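You operate a simulated robot arm through the tools that you are given. There is no shell and no other tool.

You run a simulated robot arm. Do the job below in one go: nothing can be reset, and whatever is moved stays where it is left.

TASK
Put things in order on the snack worktop. At the end: the white game tile (marked "RALLY") stands on top of the blue coiled lead (marked "VIDEO"); the pink cleaning block stands where the green wide plug stood; the orange game card (marked "FARM") stands where the white game tile stood; the green wide plug stands where the orange game card stood; whatever was shut is shut again. Leave all else as you found it, and nothing knocked over.

Only the result counts: the job must be done as asked and must still hold three seconds after the hand-in. Knocking over, shifting, dropping, spilling or breaking anything else fails it.

THE ROBOT
A 7-joint arm with a two-finger parallel gripper, fixed in place. Base frame: the origin is at the foot of the arm, x ahead of it, y to its left, z up; the work surface is at about z = 0. Lengths are in cm, angles in rad, forces in N, time in s.
With the tool pointing down near the work surface it reaches from about 24 to 62 cm from the base axis. Its first joint turns from -1.152 to 1.152 rad. Payload 2.6 kg.
The TCP is the grasp point between the finger pads, 3 cm short of the fingertips. In the tool frame z runs along the fingers and y along their closing line. The gripper opens to 9.4 cm. The fingers are 2.8 cm wide and 1 cm thick; the gripper's body (5 by 9.6 cm) begins 5.5 cm behind the TCP.
Orientation is that of the tool frame in the base frame, as a unit quaternion [w, x, y, z]. With the fingers straight down and closing along the base's y, the tool's x points along the base's -x, its y along +y and its z along -z.

THE INTERFACE
- The arm moves only by the tool servo_tool. Its argument "increments" is one flat list of numbers, 7 for each row, row after row: the finger opening in cm, from 0 to 9.4, then the shift along the tool's x, y, z in cm, then the turn, a rotation vector about the tool's x, y, z in rad. In form: [grip, tx, ty, tz, rx, ry, rz, grip, tx, ty, tz, rx, ry, rz, ...]. A call has 1 to 20 rows; each row is the pose to reach, as a shift and turn from the pose commanded when the call began, along the tool's axes at that moment. A row lasts 0.2 s, in which the tool goes at most 5 cm and 0.15 rad; a call with a longer step from one row to the next is refused whole, and so is a gripper value outside its range. A pose out of reach is approached as far as the arm can. The call stops where the force on the tool passes 40 N (or 10 N more than at its start, if that is more) or the arm is blocked; 0.2 s more then pass. Each finger travels about 7.2 cm/s and halts on what it meets, pressing with about 21 N; the grip force reading is that of the motor and also rises with nothing between the fingers. The clock runs only during rows and for 0.2 s after the last one: add rows that repeat a pose to give the fingers time. The reply holds the time, the measured pose of the TCP, the force on the tool along the base axes, the opening and the grip force, in the units named above and with some noise, with the torque about the TCP (base axes, N m) and any sound that the robot's microphone picked up.
- Cameras (640 x 400 px; columns grow to the right, rows downward): "scene" is fixed at [4.29, 44.02, 56.01]; the picture's right is [-0.85, -0.52, 0.00], its down [-0.33, 0.53, -0.78] and it looks along [0.41, -0.67, -0.62] (base axes); focal length 365 px, centre (320, 200). "wrist" rides on the gripper at [7.6, 1.4, -10.2] in the tool frame; the picture's right is [-0.18, 0.98, 0.00], its down [-0.75, -0.14, -0.64] and it looks along [-0.63, -0.12, 0.77] (tool axes); focal length 243 px, centre (320, 200). There is no depth. A picture from a camera that has moved, and an enlarged one, comes with that camera's place and axes in the base frame and with its lens. The place of the scene camera against the robot may be out by one fixed shift of up to 2.5 cm in any direction.
- camera(camera): a new picture of that camera. The clock stands still meanwhile.
- close_up(camera, box): a new picture of the part [left, top, right, bottom] of that camera's present view, enlarged. The clock stands still meanwhile.
- close_job(): hands the job in; it is judged then, once.

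Nothing tells you positions but the pictures and the camera data. Unless the task says otherwise, let go and move clear before handing in.

The tools are called after "Request:" as name(argument=value, ...) on one line, values as JSON. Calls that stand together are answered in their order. servo_tool: Moves the arm, as the interface text tells. Its arguments: {"type":"object","properties":{"increments":{"type":"array"}},"required":["increments"]} The other tools are called the same way: camera (camera) takes a picture; close_up (camera, box) takes an enlarged picture of a part of a camera's view; close_job () hands the job in.

At the start:

```text
time: 0.0
ee_pos: [25.28, -15.32, 23.48]
tool_rot: [0.0, 0.0, 1.0, 0.0]
force: [-0.5, -0.2, -0.8]
moment: [-0.02, 0.02, -0.02]
grip_width: 9.41
grasp_force: 0.1
```

scene: 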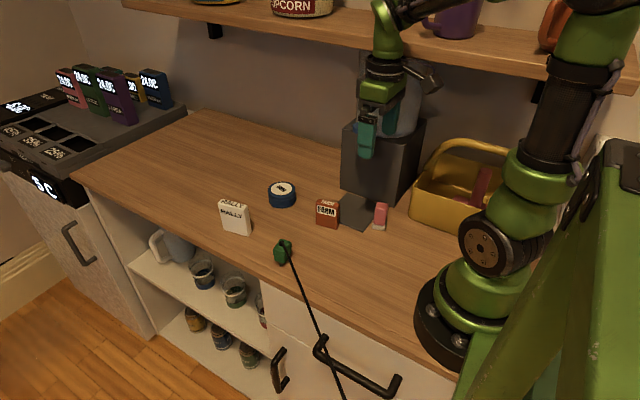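
wrist: 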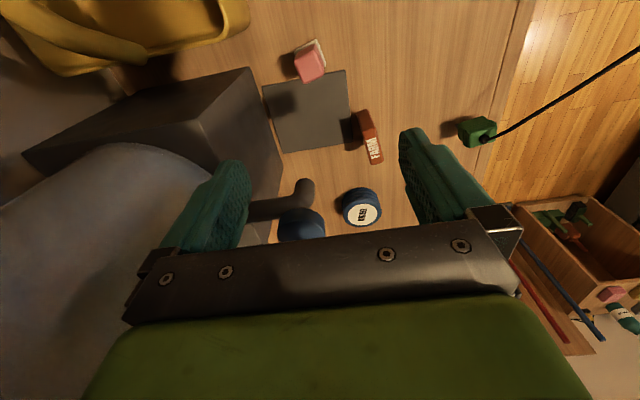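

I see the white RALLY tile, blue coiled lead, orange FARM card, green plug with a cord, and a pink block on the worktop near a dark machine. I'll take closer pictures first to fix positions.

Request:
close_up(camera="scene", box=[200, 160, 420, 297])

Request:
close_up(camera="wrist", box=[240, 20, 520, 195])

Request:
close_up(camera="scene", box=[320, 100, 560, 250])

Request:
close_up(camera="scene", box=[0, 50, 200, 175])

```text
2.91 times, centred on (310, 228) of scene
camera zoom: at [4.29, 44.02, 56.01], right [-0.85, -0.52, 0.0], down [-0.33, 0.53, -0.78], along [0.41, -0.67, -0.62], focal length 1062 px, centre (349, 117)
```

zoom: 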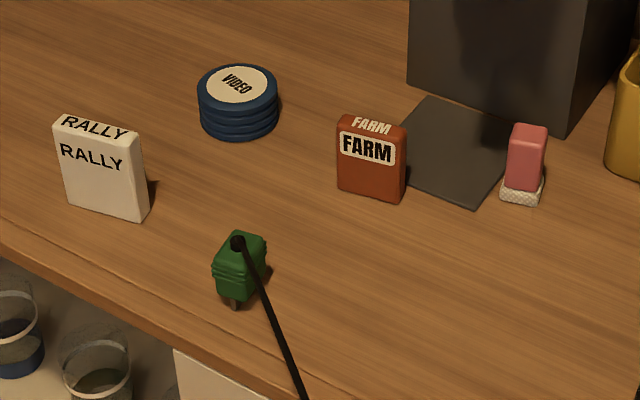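

```text
2.29 times, centred on (380, 108) of wrist
camera zoom: at [17.62, -13.97, 33.67], right [0.18, 0.98, 0.0], down [0.75, -0.14, 0.64], along [0.63, -0.12, -0.77], focal length 555 px, centre (183, 411)
```

zoom: 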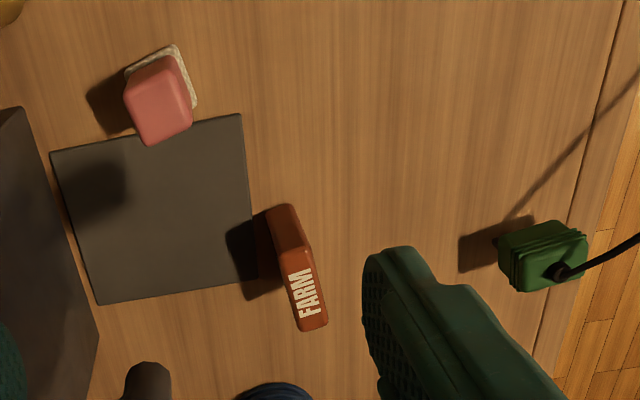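

```text
2.67 times, centred on (440, 175) of scene
camera zoom: at [4.29, 44.02, 56.01], right [-0.85, -0.52, 0.0], down [-0.33, 0.53, -0.78], along [0.41, -0.67, -0.62], focal length 973 px, centre (0, 267)
```

zoom: 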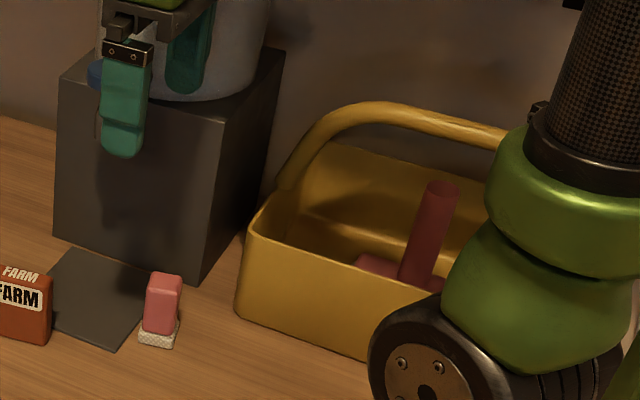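

```text
3.20 times, centred on (100, 112) of scene
camera zoom: at [4.29, 44.02, 56.01], right [-0.85, -0.52, 0.0], down [-0.33, 0.53, -0.78], along [0.41, -0.67, -0.62], focal length 1168 px, centre (1024, 480)
```

zoom: 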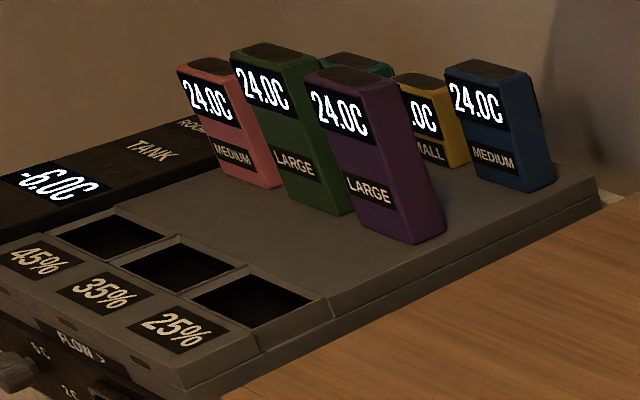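

The worktop items lie roughly at lead (47.6,-12.5), FARM card (33,-10), plug (36,5), pink block (23,-16) and white tile (49,3). I'll move the arm away from the machine towards +y and forward to see them from other angles.

Request:
servo_tool(increments=[9.4, 0, 4, 0, 0, 0, 0, 9.4, 0, 8, 0, 0, 0, 0, 9.4, 0, 12, 0, 0, 0, 0, 9.4, 0, 16, 0, 0, 0, 0, 9.4, -4, 16, 0, 0, 0, 0, 9.4, -8, 16, 0, 0, 0, 0, 9.4, -12, 16, 0, 0, 0, 0, 9.4, -15, 16, 0, 0, 0, 0])

Request:
camera(camera="wrist")

Request:
camera(camera="scene")

```text
time: 1.8
ee_pos: [40.51, 0.94, 23.43]
tool_rot: [0.0, 0.0, 1.0, 0.0]
force: [0.2, -0.2, 0.0]
moment: [-0.02, -0.01, 0.0]
grip_width: 9.41
grasp_force: 0.0
```

```text
taken
camera wrist: at [32.78, 2.27, 33.63], right [0.18, 0.98, 0.0], down [0.75, -0.14, 0.64], along [0.63, -0.12, -0.77], focal length 243 px, centre (320, 200)
```

wrist: 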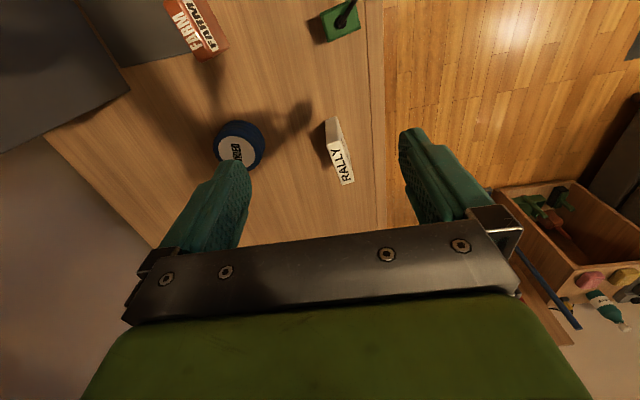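

```text
taken
```

scene: 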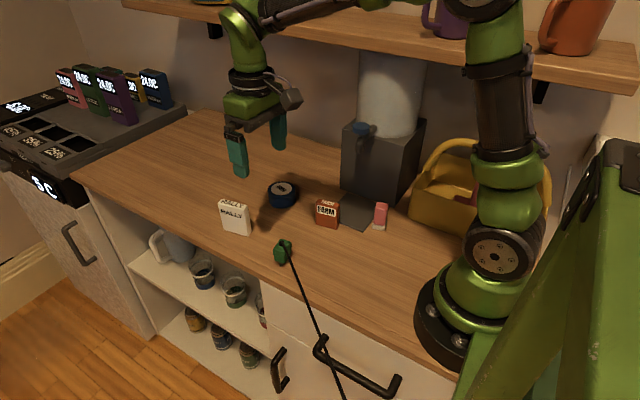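

The white tile, lead, FARM card and plug are all visible from here. I'll enlarge parts of this wrist view to locate them accurately.

Request:
close_up(camera="wrist", box=[200, 90, 400, 215])

Request:
close_up(camera="wrist", box=[160, 0, 400, 150])

Request:
close_up(camera="scene", box=[240, 220, 440, 400])

Request:
close_up(camera="scene", box=[330, 80, 460, 240])

```text
3.20 times, centred on (300, 152) of wrist
camera zoom: at [32.78, 2.27, 33.63], right [0.18, 0.98, 0.0], down [0.75, -0.14, 0.64], along [0.63, -0.12, -0.77], focal length 776 px, centre (384, 352)
```

zoom: 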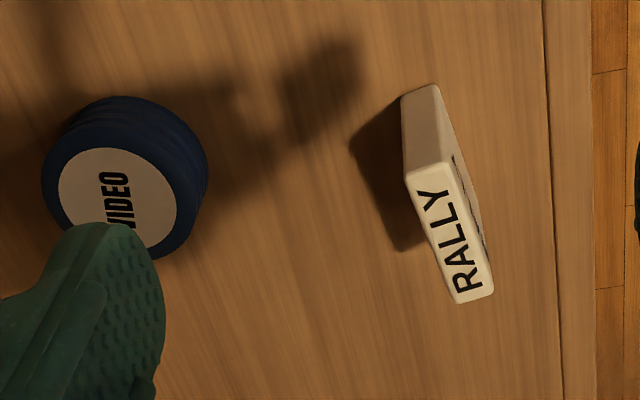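

```text
2.67 times, centred on (280, 75) of wrist
camera zoom: at [32.78, 2.27, 33.63], right [0.18, 0.98, 0.0], down [0.75, -0.14, 0.64], along [0.63, -0.12, -0.77], focal length 647 px, centre (427, 533)
```

zoom: 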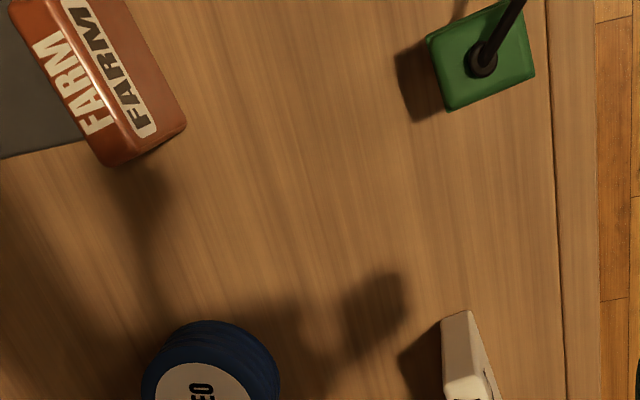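

```text
2.22 times, centred on (340, 310) of scene
camera zoom: at [4.29, 44.02, 56.01], right [-0.85, -0.52, 0.0], down [-0.33, 0.53, -0.78], along [0.41, -0.67, -0.62], focal length 811 px, centre (276, -44)
```

zoom: 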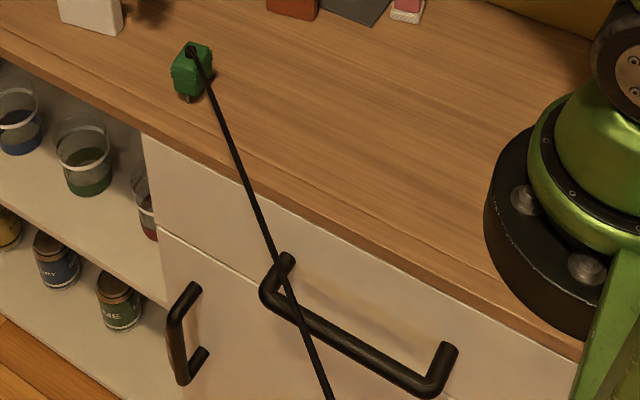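

```text
2.50 times, centred on (395, 160) of scene
camera zoom: at [4.29, 44.02, 56.01], right [-0.85, -0.52, 0.0], down [-0.33, 0.53, -0.78], along [0.41, -0.67, -0.62], focal length 912 px, centre (132, 300)
```

zoom: 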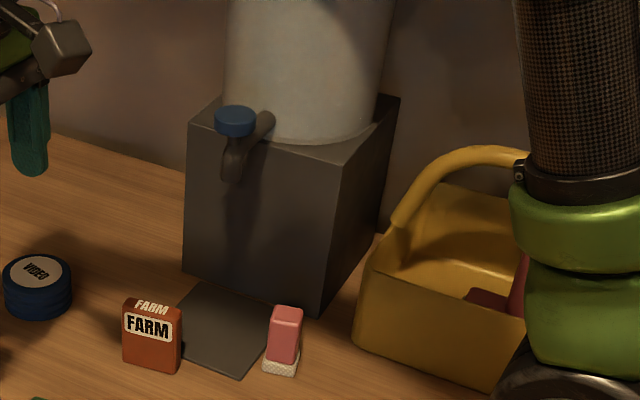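

The cord on the green plug runs off to the left through the air, so I want to know where it goes before moving the plug. I'll turn the wrist so its camera looks towards +y.

Request:
servo_tool(increments=[9.4, 0, 0, 0, 0, 0, -0.14, 9.4, 0, 0, 0, 0, 0, -0.28, 9.4, 0, 0, 0, 0, 0, -0.42, 9.4, 0, 0, 0, 0, 0, -0.56, 9.4, 0, 0, 0, 0, 0, -0.7, 9.4, 0, 0, 0, 0, 0, -0.84, 9.4, 0, 0, 0, 0, 0, -0.98, 9.4, 0, 0, 0, 0, 0, -1.12, 9.4, 0, 0, 0, 0, 0, -1.26, 9.4, 0, 0, 0, 0, 0, -1.4, 9.4, 0, 0, 0, 0, 0, -1.54])

Request:
camera(camera="wrist")

Request:
camera(camera="scene")

```text
time: 4.2
ee_pos: [40.3, 0.68, 23.5]
tool_rot: [0.0, -0.697, 0.717, 0.0]
force: [-0.2, 0.2, 0.3]
moment: [0.01, -0.02, -0.01]
grip_width: 9.39
grasp_force: 0.0
```

```text
taken
camera wrist: at [38.6, -6.98, 33.69], right [-0.98, 0.21, 0.0], down [0.16, 0.75, 0.64], along [0.14, 0.63, -0.77], focal length 243 px, centre (320, 200)
```

wrist: 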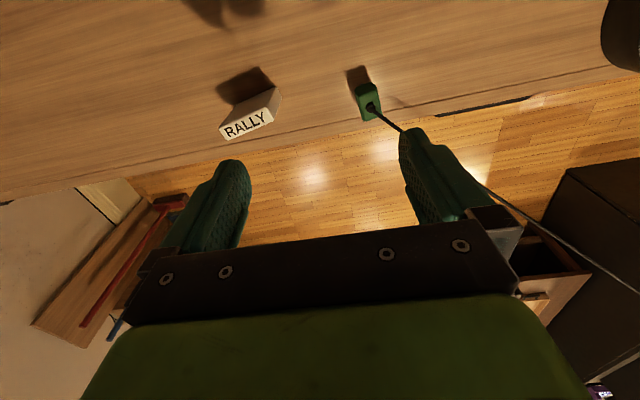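

```text
taken
```

scene: 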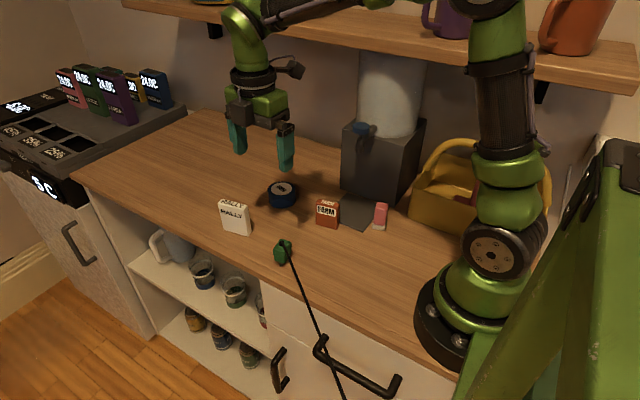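

The cord heads away to the left and behind, well clear of the other items. Now I'll turn back, aligned with the white tile (yaw about 0.19 rad, centre near (49.1, 2.0)), and hover above it.

Request:
servo_tool(increments=[9.4, -0.16, -0.88, 0, 0, 0, 0.135, 9.4, -0.31, -1.75, 0, 0, 0, 0.27, 9.4, -0.47, -2.63, 0, 0, 0, 0.405, 9.4, -0.63, -3.5, 0, 0, 0, 0.54, 9.4, -0.79, -4.38, 0, 0, 0, 0.675, 9.4, -0.94, -5.26, 0, 0, 0, 0.81, 9.4, -1.1, -6.13, 0, 0, 0, 0.945, 9.4, -1.26, -7.01, 0, 0, 0, 1.08, 9.4, -1.41, -7.88, 0, 0, 0, 1.215, 9.4, -1.57, -8.76, 0, 0, 0, 1.35, 9.4, -1.57, -8.76, 0, 0, 0, 1.35])

Request:
camera(camera="wrist")

Request:
close_up(camera="wrist", box=[240, 20, 400, 120])

Request:
close_up(camera="wrist", box=[60, 0, 260, 125])

```text
time: 6.6
ee_pos: [49.21, 1.95, 23.46]
tool_rot: [0.001, -0.094, 0.996, 0.0]
force: [0.7, 0.2, -0.3]
moment: [0.01, -0.02, 0.02]
grip_width: 9.41
grasp_force: 0.0
```

```text
taken
camera wrist: at [41.39, 1.78, 33.72], right [0.0, 1.0, 0.0], down [0.77, 0.0, 0.64], along [0.64, 0.0, -0.77], focal length 243 px, centre (320, 200)
```

wrist: 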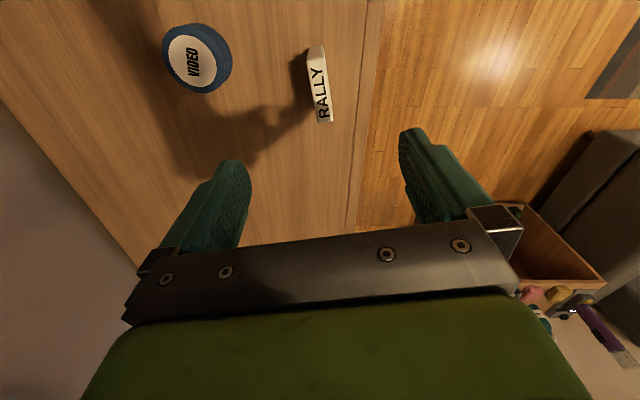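

```text
4.00 times, centred on (320, 70) of wrist
camera zoom: at [41.39, 1.78, 33.72], right [0.0, 1.0, 0.0], down [0.77, 0.0, 0.64], along [0.64, 0.0, -0.77], focal length 970 px, centre (320, 720)
```

zoom: 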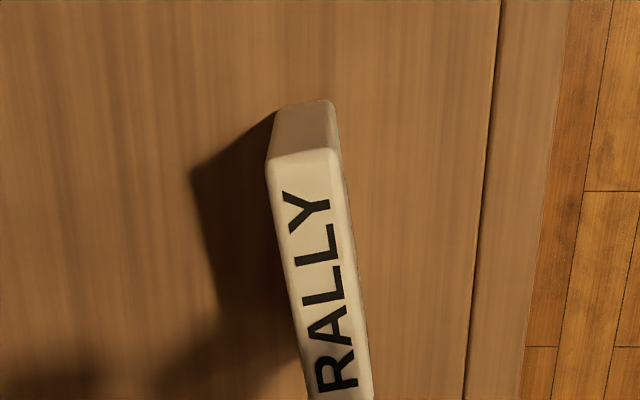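

```text
3.20 times, centred on (160, 62) of wrist
camera zoom: at [41.39, 1.78, 33.72], right [0.0, 1.0, 0.0], down [0.77, 0.0, 0.64], along [0.64, 0.0, -0.77], focal length 776 px, centre (832, 640)
```

zoom: 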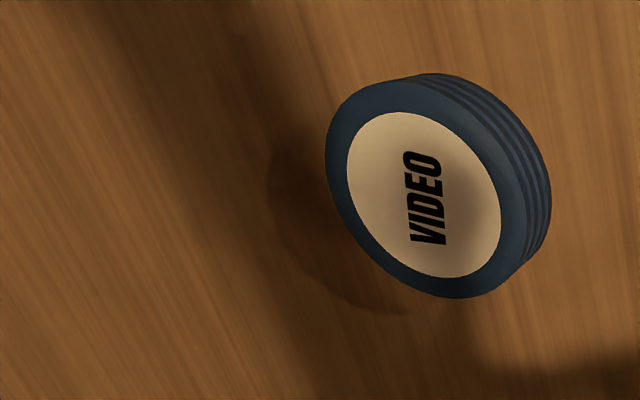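

Tile centre is about (48.95, 1.9), well aligned under the fingers; lead centre is about (47.4, -12.5) with its top near 2.6 cm. I'll descend around the tile and close.

Request:
servo_tool(increments=[7, 0, 0, 4, 0, 0, 0, 6, 0, 0, 8, 0, 0, 0, 6, 0, 0, 12, 0, 0, 0, 6, 0, 0, 15, 0, 0, 0, 6, 0, 0, 17, 0, 0, 0, 6, 0, 0, 18, 0, 0, 0, 6, 0, 0, 18.7, 0, 0, 0, 6, 0, 0, 18.7, 0, 0, 0])

Request:
camera(camera="wrist")

Request:
close_up(camera="scene", box=[180, 130, 340, 250])

```text
time: 8.4
ee_pos: [49.13, 2.07, 4.57]
tool_rot: [0.0, -0.094, 0.996, 0.0]
force: [0.0, 0.9, -0.8]
moment: [-0.02, -0.02, -0.01]
grip_width: 6.0
grasp_force: 0.1
```

```text
taken
camera wrist: at [41.29, 1.77, 14.94], right [0.0, 1.0, 0.0], down [0.77, 0.0, 0.64], along [0.64, 0.0, -0.77], focal length 243 px, centre (320, 200)
```

wrist: 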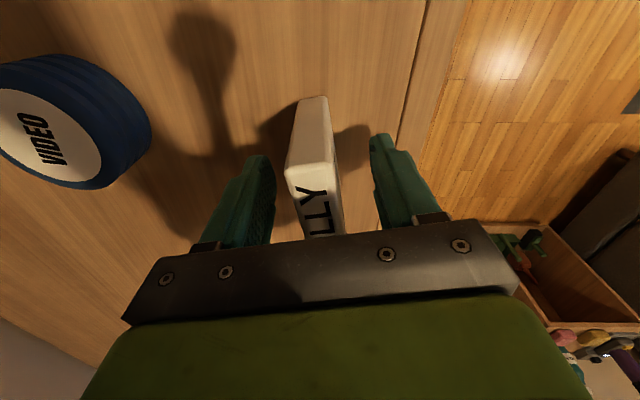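

```text
3.33 times, centred on (260, 190) of scene
camera zoom: at [4.29, 44.02, 56.01], right [-0.85, -0.52, 0.0], down [-0.33, 0.53, -0.78], along [0.41, -0.67, -0.62], focal length 1217 px, centre (520, 233)
```

zoom: 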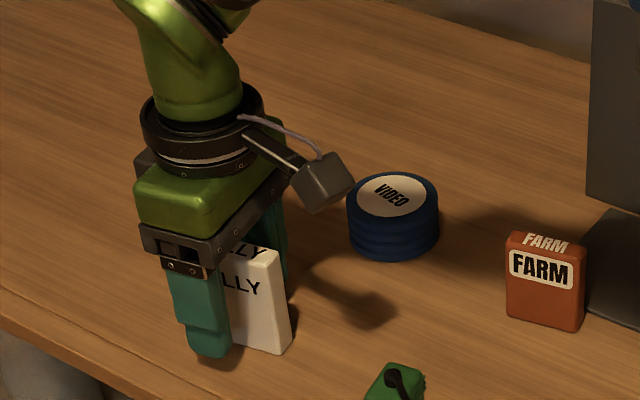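

The fingers straddle the tile evenly. Now I'll close on it and then lift a little to check.

Request:
servo_tool(increments=[3, 0, 0, 0, 0, 0, 0, 1, 0, 0, 0, 0, 0, 0, 0.5, 0, 0, 0, 0, 0, 0, 0.5, 0, 0, 0, 0, 0, 0, 0.5, 0, 0, 0, 0, 0, 0])

```text
time: 9.6
ee_pos: [49.19, 1.9, 4.77]
tool_rot: [0.0, -0.096, 0.995, 0.0]
force: [0.3, -0.2, 0.0]
moment: [-0.01, 0.01, -0.03]
grip_width: 2.2
grasp_force: 21.1
```

The tile is held (2.2 cm thick). I'll lift it and carry it to hover above the lead.

Request:
servo_tool(increments=[0.5, 0, 0, -1, 0, 0, 0, 0.5, 0, 0, -4, 0, 0, 0, 0.5, 0, 0, -8, 0, 0, 0, 0.5, 0, 0, -12, 0, 0, 0, 0.5, 1.2, -3.5, -12, 0, 0, 0, 0.5, 2.3, -7, -12, 0, 0, 0, 0.5, 3.5, -10.5, -12, 0, 0, 0, 0.5, 4.63, -13.82, -12, 0, 0, 0, 0.5, 4.63, -13.82, -12, 0, 0, 0, 0.5, 4.63, -13.82, -12, 0, 0, 0])

Request:
close_up(camera="wrist", box=[220, 40, 420, 165])

Request:
close_up(camera="scene", box=[200, 90, 400, 250])

```text
time: 11.8
ee_pos: [47.24, -12.53, 16.7]
tool_rot: [-0.001, -0.095, 0.995, 0.0]
force: [0.3, -1.4, -0.3]
moment: [-0.03, -0.03, 0.0]
grip_width: 2.18
grasp_force: 21.1
```

```text
3.20 times, centred on (320, 102) of wrist
camera zoom: at [39.52, -12.71, 27.05], right [-0.01, 1.0, 0.0], down [0.77, 0.0, 0.64], along [0.64, 0.0, -0.77], focal length 776 px, centre (320, 512)
```

zoom: 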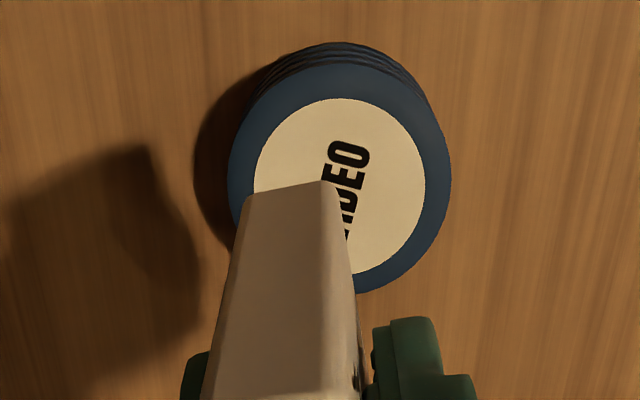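

```text
2.50 times, centred on (300, 170) of scene
camera zoom: at [4.29, 44.02, 56.01], right [-0.85, -0.52, 0.0], down [-0.33, 0.53, -0.78], along [0.41, -0.67, -0.62], focal length 912 px, centre (370, 275)
```

zoom: 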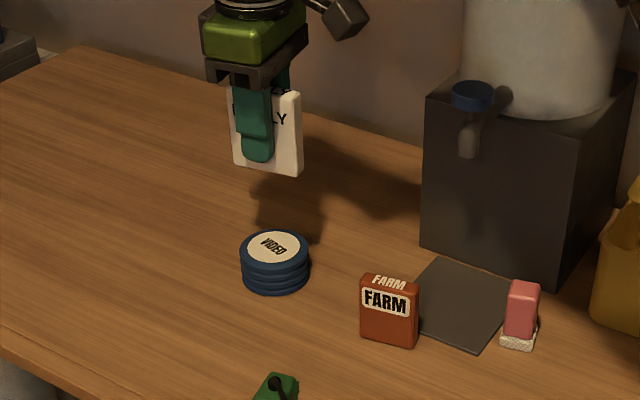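

The lead centre appears about 0.5 cm to +y of the tile. I'll shift by that and descend most of the way.

Request:
servo_tool(increments=[0.5, 0, 0.25, 0, 0, 0, 0, 0.5, 0, 0.5, 1, 0, 0, 0, 0.5, 0, 0.5, 4, 0, 0, 0, 0.5, 0, 0.5, 6, 0, 0, 0, 0.5, 0, 0.5, 7.5, 0, 0, 0, 0.5, 0, 0.5, 8.2, 0, 0, 0, 0.5, 0, 0.5, 8.2, 0, 0, 0])

Request:
close_up(camera="wrist", box=[220, 40, 420, 165])

Request:
close_up(camera="scene", box=[220, 120, 340, 220])

```text
time: 13.4
ee_pos: [47.0, -12.13, 8.48]
tool_rot: [0.0, -0.095, 0.995, -0.001]
force: [-0.2, -0.5, -0.6]
moment: [0.03, 0.01, 0.01]
grip_width: 2.15
grasp_force: 21.2
```

```text
3.20 times, centred on (320, 102) of wrist
camera zoom: at [39.25, -12.18, 18.75], right [0.0, 1.0, 0.0], down [0.77, 0.0, 0.64], along [0.64, 0.0, -0.77], focal length 776 px, centre (320, 512)
```

zoom: 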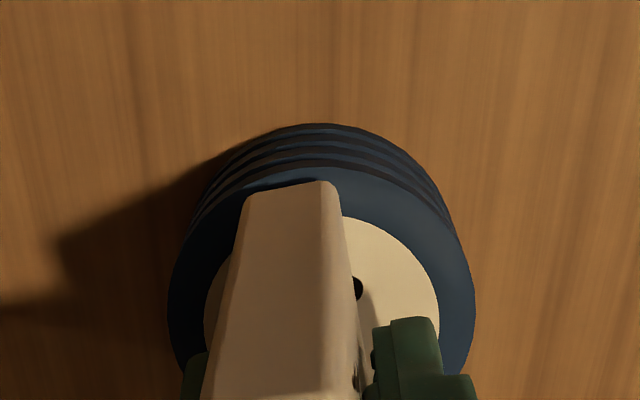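

```text
4.00 times, centred on (280, 170) of scene
camera zoom: at [4.29, 44.02, 56.01], right [-0.85, -0.52, 0.0], down [-0.33, 0.53, -0.78], along [0.41, -0.67, -0.62], focal length 1460 px, centre (480, 320)
```

zoom: 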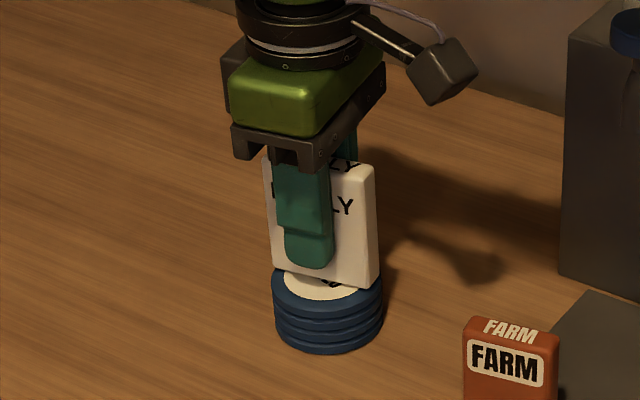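

The tile is centred over the lead with roughly 0.6 cm left to go. I'll lower in small steps and watch the force.

Request:
servo_tool(increments=[0.5, -0.1, 0, 0.15, 0, 0, 0, 0.5, -0.15, 0, 0.3, 0, 0, 0, 0.5, -0.15, 0, 0.4, 0, 0, 0])

Request:
close_up(camera="scene", box=[250, 150, 310, 200])

```text
time: 14.2
ee_pos: [47.37, -11.91, 8.33]
tool_rot: [0.001, -0.094, 0.996, -0.001]
force: [-7.3, 0.4, 15.1]
moment: [-0.02, 0.32, 0.02]
grip_width: 2.18
grasp_force: 21.2
```

```text
8.00 times, centred on (280, 175) of scene
camera zoom: at [4.28, 44.02, 56.01], right [-0.85, -0.52, 0.0], down [-0.33, 0.53, -0.78], along [0.41, -0.67, -0.62], focal length 2920 px, centre (640, 400)
```

zoom: 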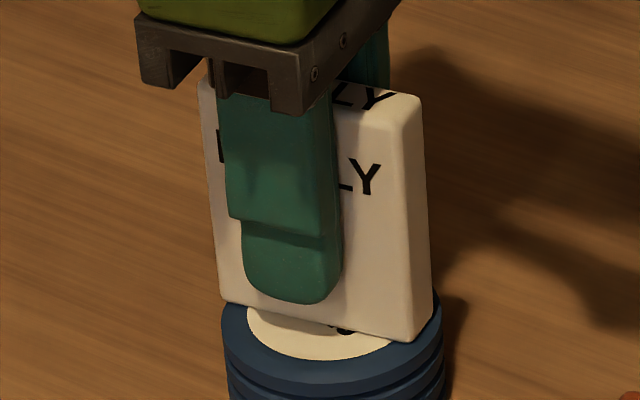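

The tile has touched the lead (15 N). I'll back off slightly to relieve the load before letting go.

Request:
servo_tool(increments=[0.5, 0.05, 0, -0.15, 0, 0, 0, 0.5, 0.1, 0, -0.22, 0, 0, 0])

```text
time: 14.8
ee_pos: [47.14, -11.86, 8.2]
tool_rot: [0.0, -0.095, 0.995, 0.0]
force: [1.6, -0.9, 1.7]
moment: [0.01, -0.2, -0.02]
grip_width: 2.17
grasp_force: 20.9
```

Nearly unloaded. Now I'll open the fingers gently and look.

Request:
servo_tool(increments=[2.1, 0, 0, 0, 0, 0, 0, 2.4, 0, 0, 0, 0, 0, 0, 2.8, 0, 0, 0, 0, 0, 0, 3.4, 0, 0, 0, 0, 0, 0, 4.2, 0, 0, 0, 0, 0, 0, 5, 0, 0, 0, 0, 0, 0])

Request:
close_up(camera="scene", box=[230, 130, 330, 220])

Request:
camera(camera="wrist")

```text
time: 16.2
ee_pos: [47.03, -12.0, 8.38]
tool_rot: [0.0, -0.095, 0.996, 0.0]
force: [-0.1, -0.2, 0.2]
moment: [0.03, -0.02, 0.04]
grip_width: 5.01
grasp_force: 0.0
```

```text
4.44 times, centred on (280, 175) of scene
camera zoom: at [4.29, 44.02, 56.01], right [-0.85, -0.52, 0.0], down [-0.33, 0.53, -0.78], along [0.41, -0.67, -0.62], focal length 1622 px, centre (498, 311)
```

zoom: 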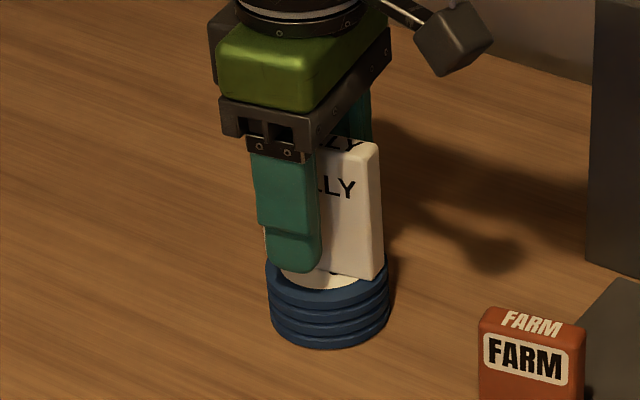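

```text
taken
camera wrist: at [39.32, -12.08, 18.58], right [0.0, 1.0, 0.0], down [0.77, 0.0, 0.64], along [0.64, 0.0, -0.77], focal length 243 px, centre (320, 200)
```

wrist: 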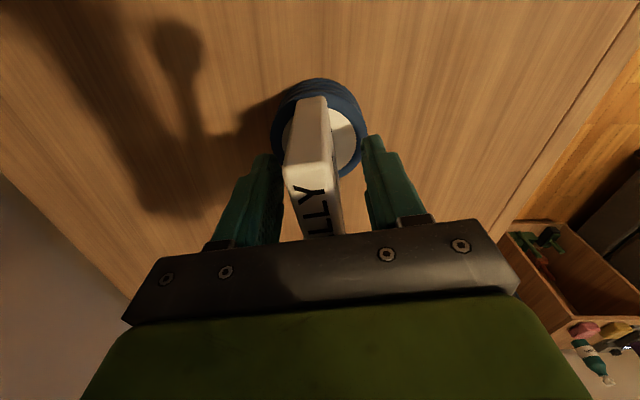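

The tile stands on the lead by itself. I'll raise the hand straight up.

Request:
servo_tool(increments=[5, 0, 0, -1, 0, 0, 0, 5, 0, 0, -3, 0, 0, 0, 5, 0, 0, -6, 0, 0, 0, 6, 0, 0, -10, 0, 0, 0, 8, 0, 0, -14, 0, 0, 0, 8, 0, 0, -15, 0, 0, 0])

Request:
camera(camera="wrist")

Request:
close_up(camera="scene", box=[220, 130, 420, 270])

```text
time: 17.6
ee_pos: [47.09, -12.14, 23.6]
tool_rot: [0.0, -0.095, 0.996, 0.0]
force: [0.1, 0.3, 0.2]
moment: [0.04, -0.05, 0.03]
grip_width: 8.0
grasp_force: 0.0
```

```text
taken
camera wrist: at [39.32, -12.22, 33.89], right [-0.01, 1.0, 0.0], down [0.77, 0.0, 0.64], along [0.64, 0.0, -0.77], focal length 243 px, centre (320, 200)
```

wrist: 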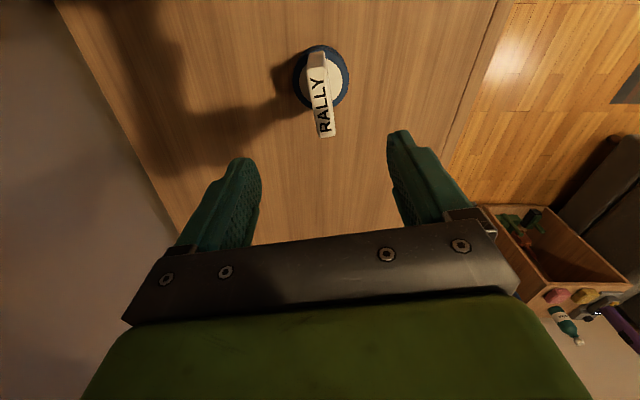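

```text
2.86 times, centred on (320, 200) of scene
camera zoom: at [4.29, 44.02, 56.01], right [-0.85, -0.52, 0.0], down [-0.33, 0.53, -0.78], along [0.41, -0.67, -0.62], focal length 1043 px, centre (320, 200)
```

zoom: 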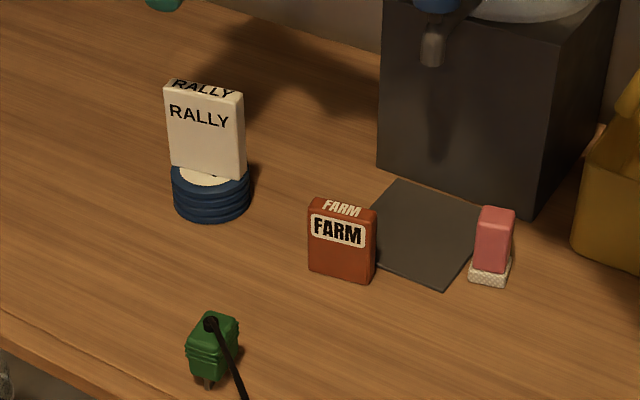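

White tile is done. Next I'll hover over the FARM card (keeping the fingers narrow and clear of the dispenser tap) to measure it.

Request:
servo_tool(increments=[6, 3, 2, -0.5, 0, 0, 0, 5, 6, 4, -1, 0, 0, 0, 4, 9.5, 5.5, -1.5, 0, 0, 0, 4, 12.58, 6.58, -1.5, 0, 0, 0, 4, 12.58, 6.58, -1.5, 0, 0, 0])

Request:
camera(camera="wrist")

Request:
close_up(camera="wrist", box=[220, 20, 380, 120])

Request:
close_up(camera="wrist", box=[80, 60, 280, 185])

```text
time: 18.8
ee_pos: [33.62, -7.85, 24.89]
tool_rot: [0.0, -0.095, 0.995, 0.001]
force: [-0.2, -0.2, 0.5]
moment: [-0.01, -0.01, -0.03]
grip_width: 4.0
grasp_force: 0.1
```

```text
taken
camera wrist: at [25.68, -7.92, 35.11], right [0.0, 1.0, 0.0], down [0.77, 0.0, 0.64], along [0.64, 0.0, -0.77], focal length 243 px, centre (320, 200)
```

wrist: 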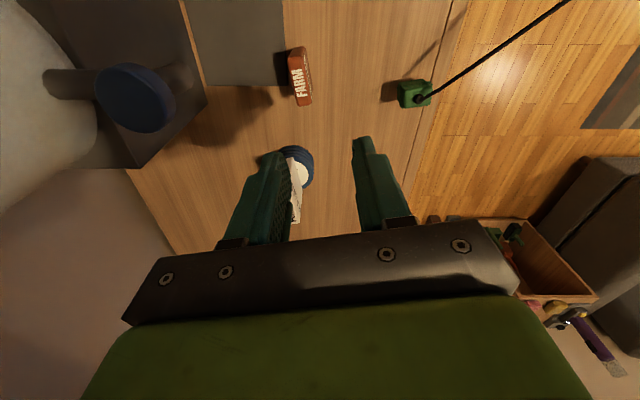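

```text
4.00 times, centred on (300, 70) of wrist
camera zoom: at [25.68, -7.92, 35.11], right [0.0, 1.0, 0.0], down [0.77, 0.0, 0.64], along [0.64, 0.0, -0.77], focal length 970 px, centre (400, 720)
```

zoom: 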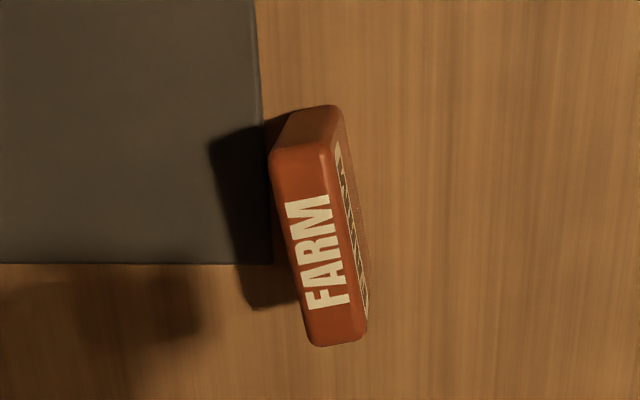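

```text
3.20 times, centred on (180, 122) of wrist
camera zoom: at [25.68, -7.92, 35.11], right [0.0, 1.0, 0.0], down [0.77, 0.0, 0.64], along [0.64, 0.0, -0.77], focal length 776 px, centre (768, 448)
```

zoom: 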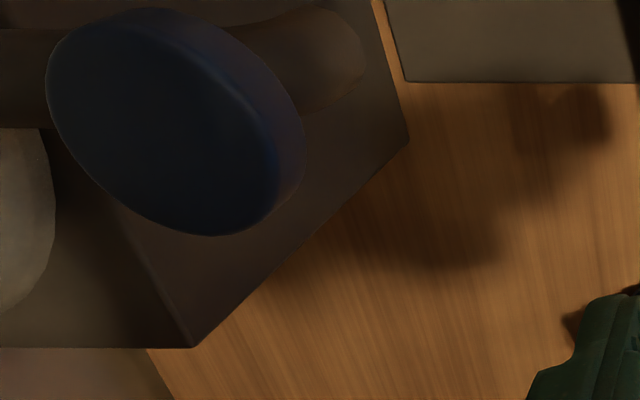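

The FARM card is centred near (33.0, -10.1), about 5 cm wide, 6.5 tall, yaw about 0.16. The tap handle is near (29.8,-17.7), so I'll grasp 1 cm off-centre to +x to stay clear; first I'll move over it and check.

Request:
servo_tool(increments=[4.5, -0.18, -1.1, 0, 0, 0, 0.01, 4.5, -0.18, -2.14, 0, 0, 0, 0.02, 4.5, -0.18, -2.14, 3, 0, 0, 0.02, 4.5, -0.18, -2.14, 6, 0, 0, 0.02, 4.5, -0.18, -2.14, 9, 0, 0, 0.02, 4.5, -0.18, -2.14, 9, 0, 0, 0.02])

Request:
camera(camera="wrist")

Request:
close_up(camera="scene", box=[280, 60, 440, 250])

```text
time: 20.2
ee_pos: [34.2, -10.04, 15.83]
tool_rot: [0.0, -0.085, 0.996, 0.0]
force: [-0.4, -0.2, 0.5]
moment: [0.0, 0.0, -0.03]
grip_width: 4.51
grasp_force: 0.1
```

```text
taken
camera wrist: at [26.35, -9.93, 25.91], right [0.02, 1.0, 0.0], down [0.77, -0.01, 0.64], along [0.64, -0.01, -0.77], focal length 243 px, centre (320, 200)
```

wrist: 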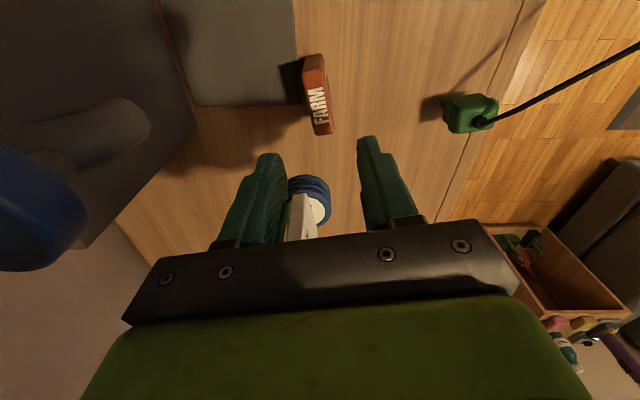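

```text
2.11 times, centred on (360, 155) of scene
camera zoom: at [4.29, 44.02, 56.01], right [-0.85, -0.52, 0.0], down [-0.33, 0.53, -0.78], along [0.41, -0.67, -0.62], focal length 768 px, centre (236, 295)
```

zoom: 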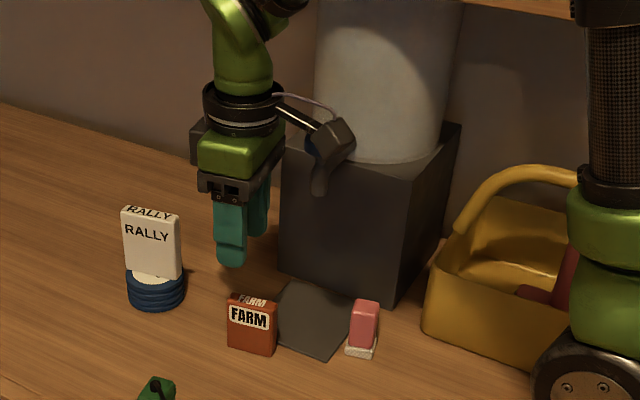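

Alignment over the card looks right and the hand is clear of the tap. I'll descend to grasp height and close.

Request:
servo_tool(increments=[4.5, 0, 0, 3, 0, 0, 0, 4.5, 0, 0, 6, 0, 0, 0, 4.5, 0, 0, 8.5, 0, 0, 0, 4.5, 0, 0, 10.5, 0, 0, 0, 4.5, 0, 0, 11.7, 0, 0, 0, 4.5, 0, 0, 11.7, 0, 0, 0])

Request:
camera(camera="wrist")

Request:
close_up(camera="scene", box=[280, 100, 440, 250])

```text
time: 21.6
ee_pos: [34.04, -9.95, 4.1]
tool_rot: [-0.001, -0.085, 0.996, 0.0]
force: [-0.3, -0.1, 0.8]
moment: [0.02, 0.01, 0.01]
grip_width: 4.52
grasp_force: 0.2
```

```text
taken
camera wrist: at [26.22, -9.95, 14.34], right [0.02, 1.0, 0.0], down [0.77, -0.01, 0.64], along [0.64, -0.01, -0.77], focal length 243 px, centre (320, 200)
```

wrist: 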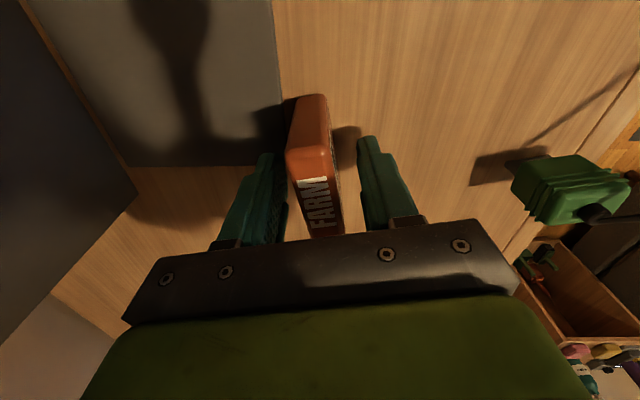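

```text
2.67 times, centred on (360, 175) of scene
camera zoom: at [4.29, 44.02, 56.01], right [-0.85, -0.52, 0.0], down [-0.33, 0.53, -0.78], along [0.41, -0.67, -0.62], focal length 973 px, centre (213, 267)
```

zoom: 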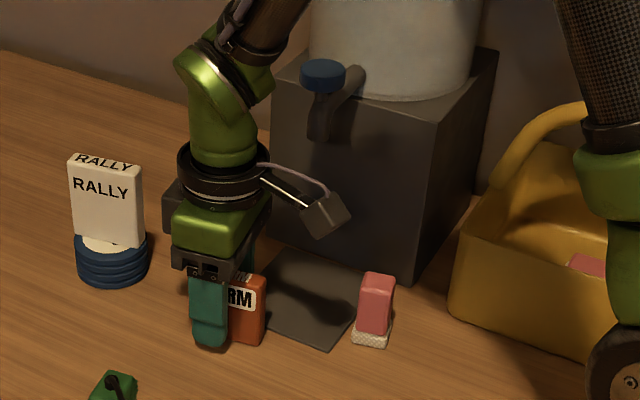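

The card sits between the fingers. Closing now.

Request:
servo_tool(increments=[3, 0, 0, 0, 0, 0, 0, 1.5, 0, 0, 0, 0, 0, 0, 0.5, 0, 0, 0, 0, 0, 0, 0.5, 0, 0, 0, 0, 0, 0, 0.5, 0, 0, 0, 0, 0, 0])

Request:
close_up(camera="wrist", box=[220, 60, 420, 260])

```text
time: 22.8
ee_pos: [34.06, -9.81, 4.07]
tool_rot: [0.0, -0.085, 0.996, 0.0]
force: [0.5, 0.4, -0.5]
moment: [0.0, -0.01, -0.01]
grip_width: 2.17
grasp_force: 20.5
```

```text
2.00 times, centred on (320, 160) of wrist
camera zoom: at [26.23, -9.95, 14.37], right [0.02, 1.0, 0.0], down [0.77, -0.01, 0.64], along [0.64, -0.01, -0.77], focal length 485 px, centre (320, 280)
```

zoom: 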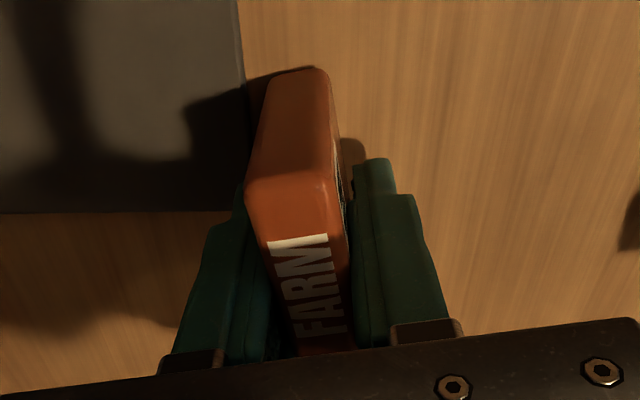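

Card held (2.17 cm). I'll lift it straight up and carry it over the white tile's old spot, around (49.0, 1.9).

Request:
servo_tool(increments=[0.5, 0, 0, -1, 0, 0, 0, 0.5, 0, 0, -4, 0, 0, 0, 0.5, 0, 0, -8, 0, 0, 0, 0.5, 0, 0, -12, 0, 0, 0, 0.5, -4, 2.2, -12, 0, 0, 0, 0.5, -8, 4.2, -12, 0, 0, 0, 0.5, -12, 6.2, -12, 0, 0, 0, 0.5, -16, 8.2, -12, 0, 0, 0, 0.5, -17.68, 9.08, -12, 0, 0, 0, 0.5, -17.68, 9.08, -12, 0, 0, 0])

Request:
camera(camera="wrist")

Request:
close_up(camera="scene", box=[180, 130, 420, 280])

```text
time: 25.0
ee_pos: [49.88, 1.98, 16.25]
tool_rot: [0.0, -0.084, 0.996, 0.0]
force: [1.0, 0.4, 0.3]
moment: [0.01, 0.02, 0.03]
grip_width: 2.15
grasp_force: 21.2
```

```text
taken
camera wrist: at [42.17, 1.94, 26.51], right [0.02, 1.0, 0.0], down [0.77, -0.01, 0.64], along [0.64, -0.01, -0.77], focal length 243 px, centre (320, 200)
```

wrist: 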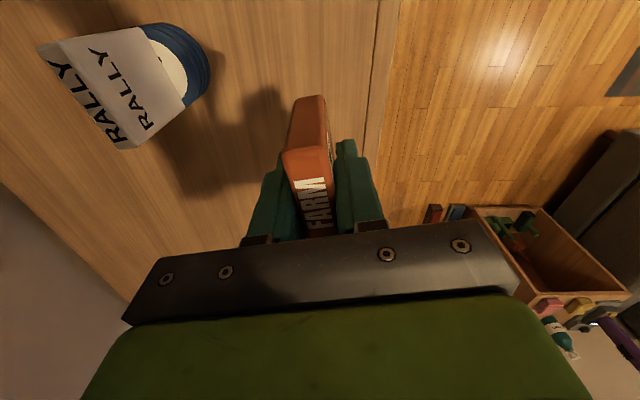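

```text
2.67 times, centred on (300, 205) of scene
camera zoom: at [4.29, 44.02, 56.01], right [-0.85, -0.52, 0.0], down [-0.33, 0.53, -0.78], along [0.41, -0.67, -0.62], focal length 973 px, centre (373, 187)
```

zoom: 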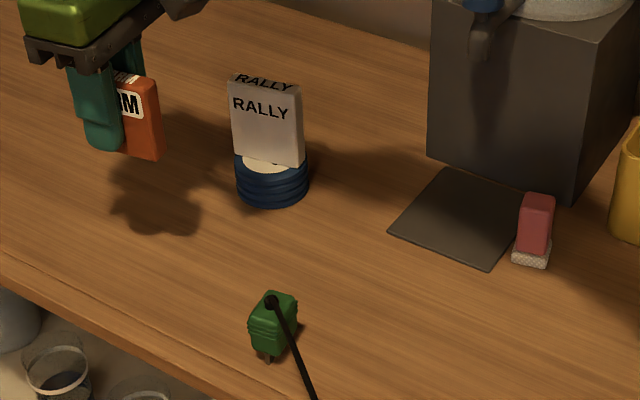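

Over the old tile spot. I'll lower the card to just above the surface.

Request:
servo_tool(increments=[0.5, 0, 0.1, 2, 0, 0, 0, 0.5, 0, 0.1, 5, 0, 0, 0, 0.5, 0, 0.1, 8, 0, 0, 0, 0.5, 0, 0.1, 10, 0, 0, 0, 0.5, 0, 0.1, 11.2, 0, 0, 0, 0.5, 0, 0.1, 11.7, 0, 0, 0, 0.5, 0, 0.1, 11.85, 0, 0, 0])

Request:
close_up(camera="scene", box=[190, 150, 290, 250])

```text
time: 26.6
ee_pos: [49.99, 2.08, 4.16]
tool_rot: [0.001, -0.085, 0.996, 0.0]
force: [-0.1, -1.2, -0.4]
moment: [0.03, 0.02, -0.02]
grip_width: 2.13
grasp_force: 21.0
```

```text
4.00 times, centred on (240, 200) of scene
camera zoom: at [4.29, 44.02, 56.01], right [-0.85, -0.52, 0.0], down [-0.33, 0.53, -0.78], along [0.41, -0.67, -0.62], focal length 1460 px, centre (640, 200)
```

zoom: 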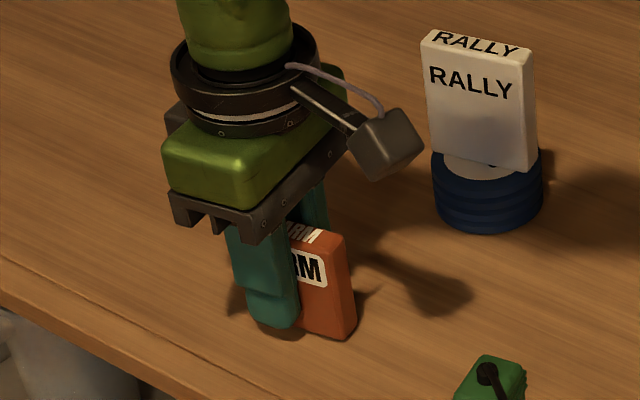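

Request:
servo_tool(increments=[0.5, 0, 0, 0.08, 0, 0, 0, 0.5, 0, 0, 0.12, 0, 0, 0])

```text
time: 27.2
ee_pos: [49.98, 2.18, 4.14]
tool_rot: [0.0, -0.084, 0.996, 0.0]
force: [0.7, -0.4, -0.2]
moment: [0.0, -0.05, 0.0]
grip_width: 2.19
grasp_force: 21.0
```

No contact yet; I'll go down another millimetre or so.

Request:
servo_tool(increments=[0.5, 0, 0, 0.05, 0, 0, 0, 0.5, 0, 0, 0.1, 0, 0, 0])

```text
time: 27.8
ee_pos: [50.05, 2.02, 4.12]
tool_rot: [0.0, -0.084, 0.996, 0.0]
force: [0.7, -0.8, 2.1]
moment: [0.01, 0.05, 0.03]
grip_width: 2.17
grasp_force: 21.0
```

Light contact (about 2 N). Releasing slowly and rising.

Request:
servo_tool(increments=[2.1, 0, 0, 0, 0, 0, 0, 2.4, 0, 0, 0, 0, 0, 0, 2.8, 0, 0, 0, 0, 0, 0, 3.4, 0, 0, 0, 0, 0, 0, 4.4, 0, 0, 0, 0, 0, 0, 5, 0, 0, 0, 0, 0, 0, 5, 0, 0, -1, 0, 0, 0, 5, 0, 0, -3, 0, 0, 0, 5, 0, 0, -6, 0, 0, 0, 5, 0, 0, -10, 0, 0, 0, 5, 0, 0, -14, 0, 0, 0, 5, 0, 0, -18, 0, 0, 0, 5, 0, 0, -18, 0, 0, 0])

Request:
camera(camera="wrist")

Request:
close_up(camera="scene", box=[180, 130, 420, 280])

```text
time: 30.6
ee_pos: [49.87, 2.33, 22.2]
tool_rot: [0.0, -0.085, 0.996, 0.0]
force: [-0.1, 0.9, -0.2]
moment: [-0.02, 0.01, -0.02]
grip_width: 4.99
grasp_force: 0.1
```

```text
taken
camera wrist: at [42.06, 2.32, 32.42], right [0.01, 1.0, 0.0], down [0.77, -0.01, 0.64], along [0.64, -0.01, -0.77], focal length 243 px, centre (320, 200)
```

wrist: 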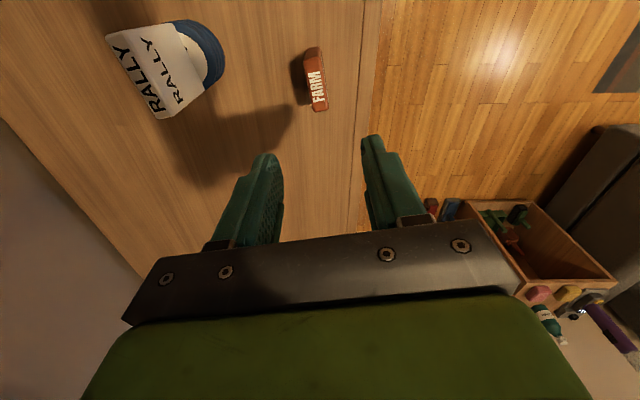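

```text
2.67 times, centred on (300, 205) of scene
camera zoom: at [4.29, 44.02, 56.01], right [-0.85, -0.52, 0.0], down [-0.33, 0.53, -0.78], along [0.41, -0.67, -0.62], focal length 973 px, centre (373, 187)
```

zoom: 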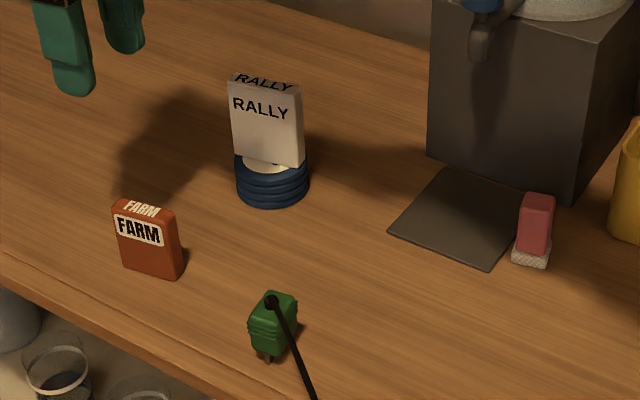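

FARM card is standing where the tile stood. Now I'll hover over the green plug to measure it and its cord.

Request:
servo_tool(increments=[5, 3.5, 1.3, 0, 0, 0, 0, 5, 7, 2.6, 0, 0, 0, 0, 5, 10.5, 4, 0, 0, 0, 0, 5, 13.23, 5.11, 0, 0, 0, 0, 5, 13.23, 5.11, 0, 0, 0, 0])

Request:
camera(camera="wrist")

Request:
close_up(camera="wrist", box=[260, 30, 420, 130])

Request:
close_up(camera="scene", box=[260, 225, 320, 275])

```text
time: 31.8
ee_pos: [35.9, 4.74, 21.8]
tool_rot: [0.0, -0.085, 0.996, 0.0]
force: [-1.0, 0.6, 0.5]
moment: [0.0, 0.01, 0.03]
grip_width: 4.99
grasp_force: 0.0
```

```text
taken
camera wrist: at [28.18, 4.82, 32.21], right [0.01, 1.0, 0.0], down [0.77, -0.01, 0.64], along [0.64, -0.01, -0.77], focal length 243 px, centre (320, 200)
```

wrist: 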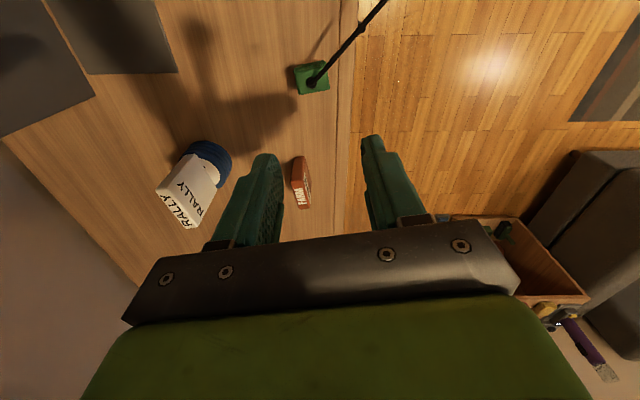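

```text
4.00 times, centred on (340, 80) of wrist
camera zoom: at [28.18, 4.82, 32.21], right [0.01, 1.0, 0.0], down [0.77, -0.01, 0.64], along [0.64, -0.01, -0.77], focal length 970 px, centre (240, 680)
```

zoom: 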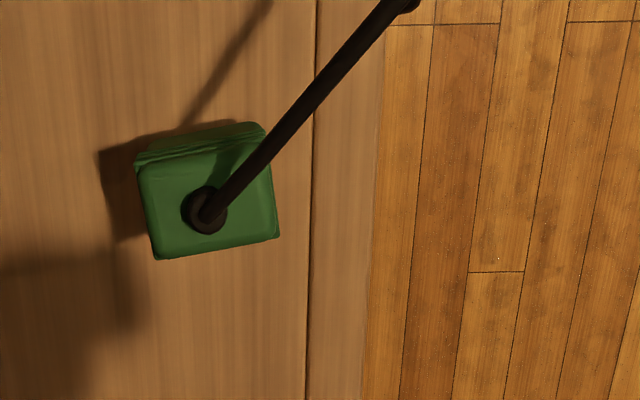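

```text
8.00 times, centred on (290, 250) of scene
camera zoom: at [4.29, 44.02, 56.01], right [-0.85, -0.52, 0.0], down [-0.33, 0.53, -0.78], along [0.41, -0.67, -0.62], focal length 2920 px, centre (560, -200)
```

zoom: 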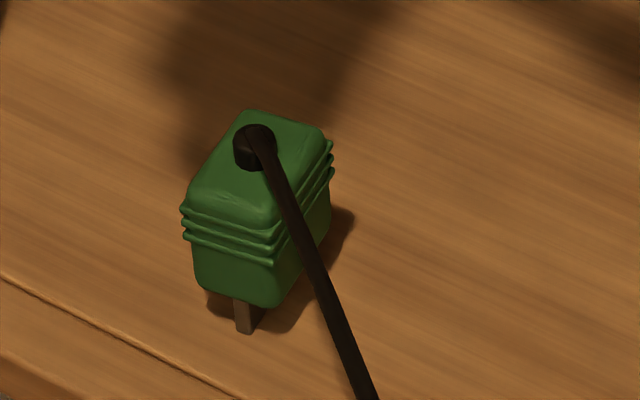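

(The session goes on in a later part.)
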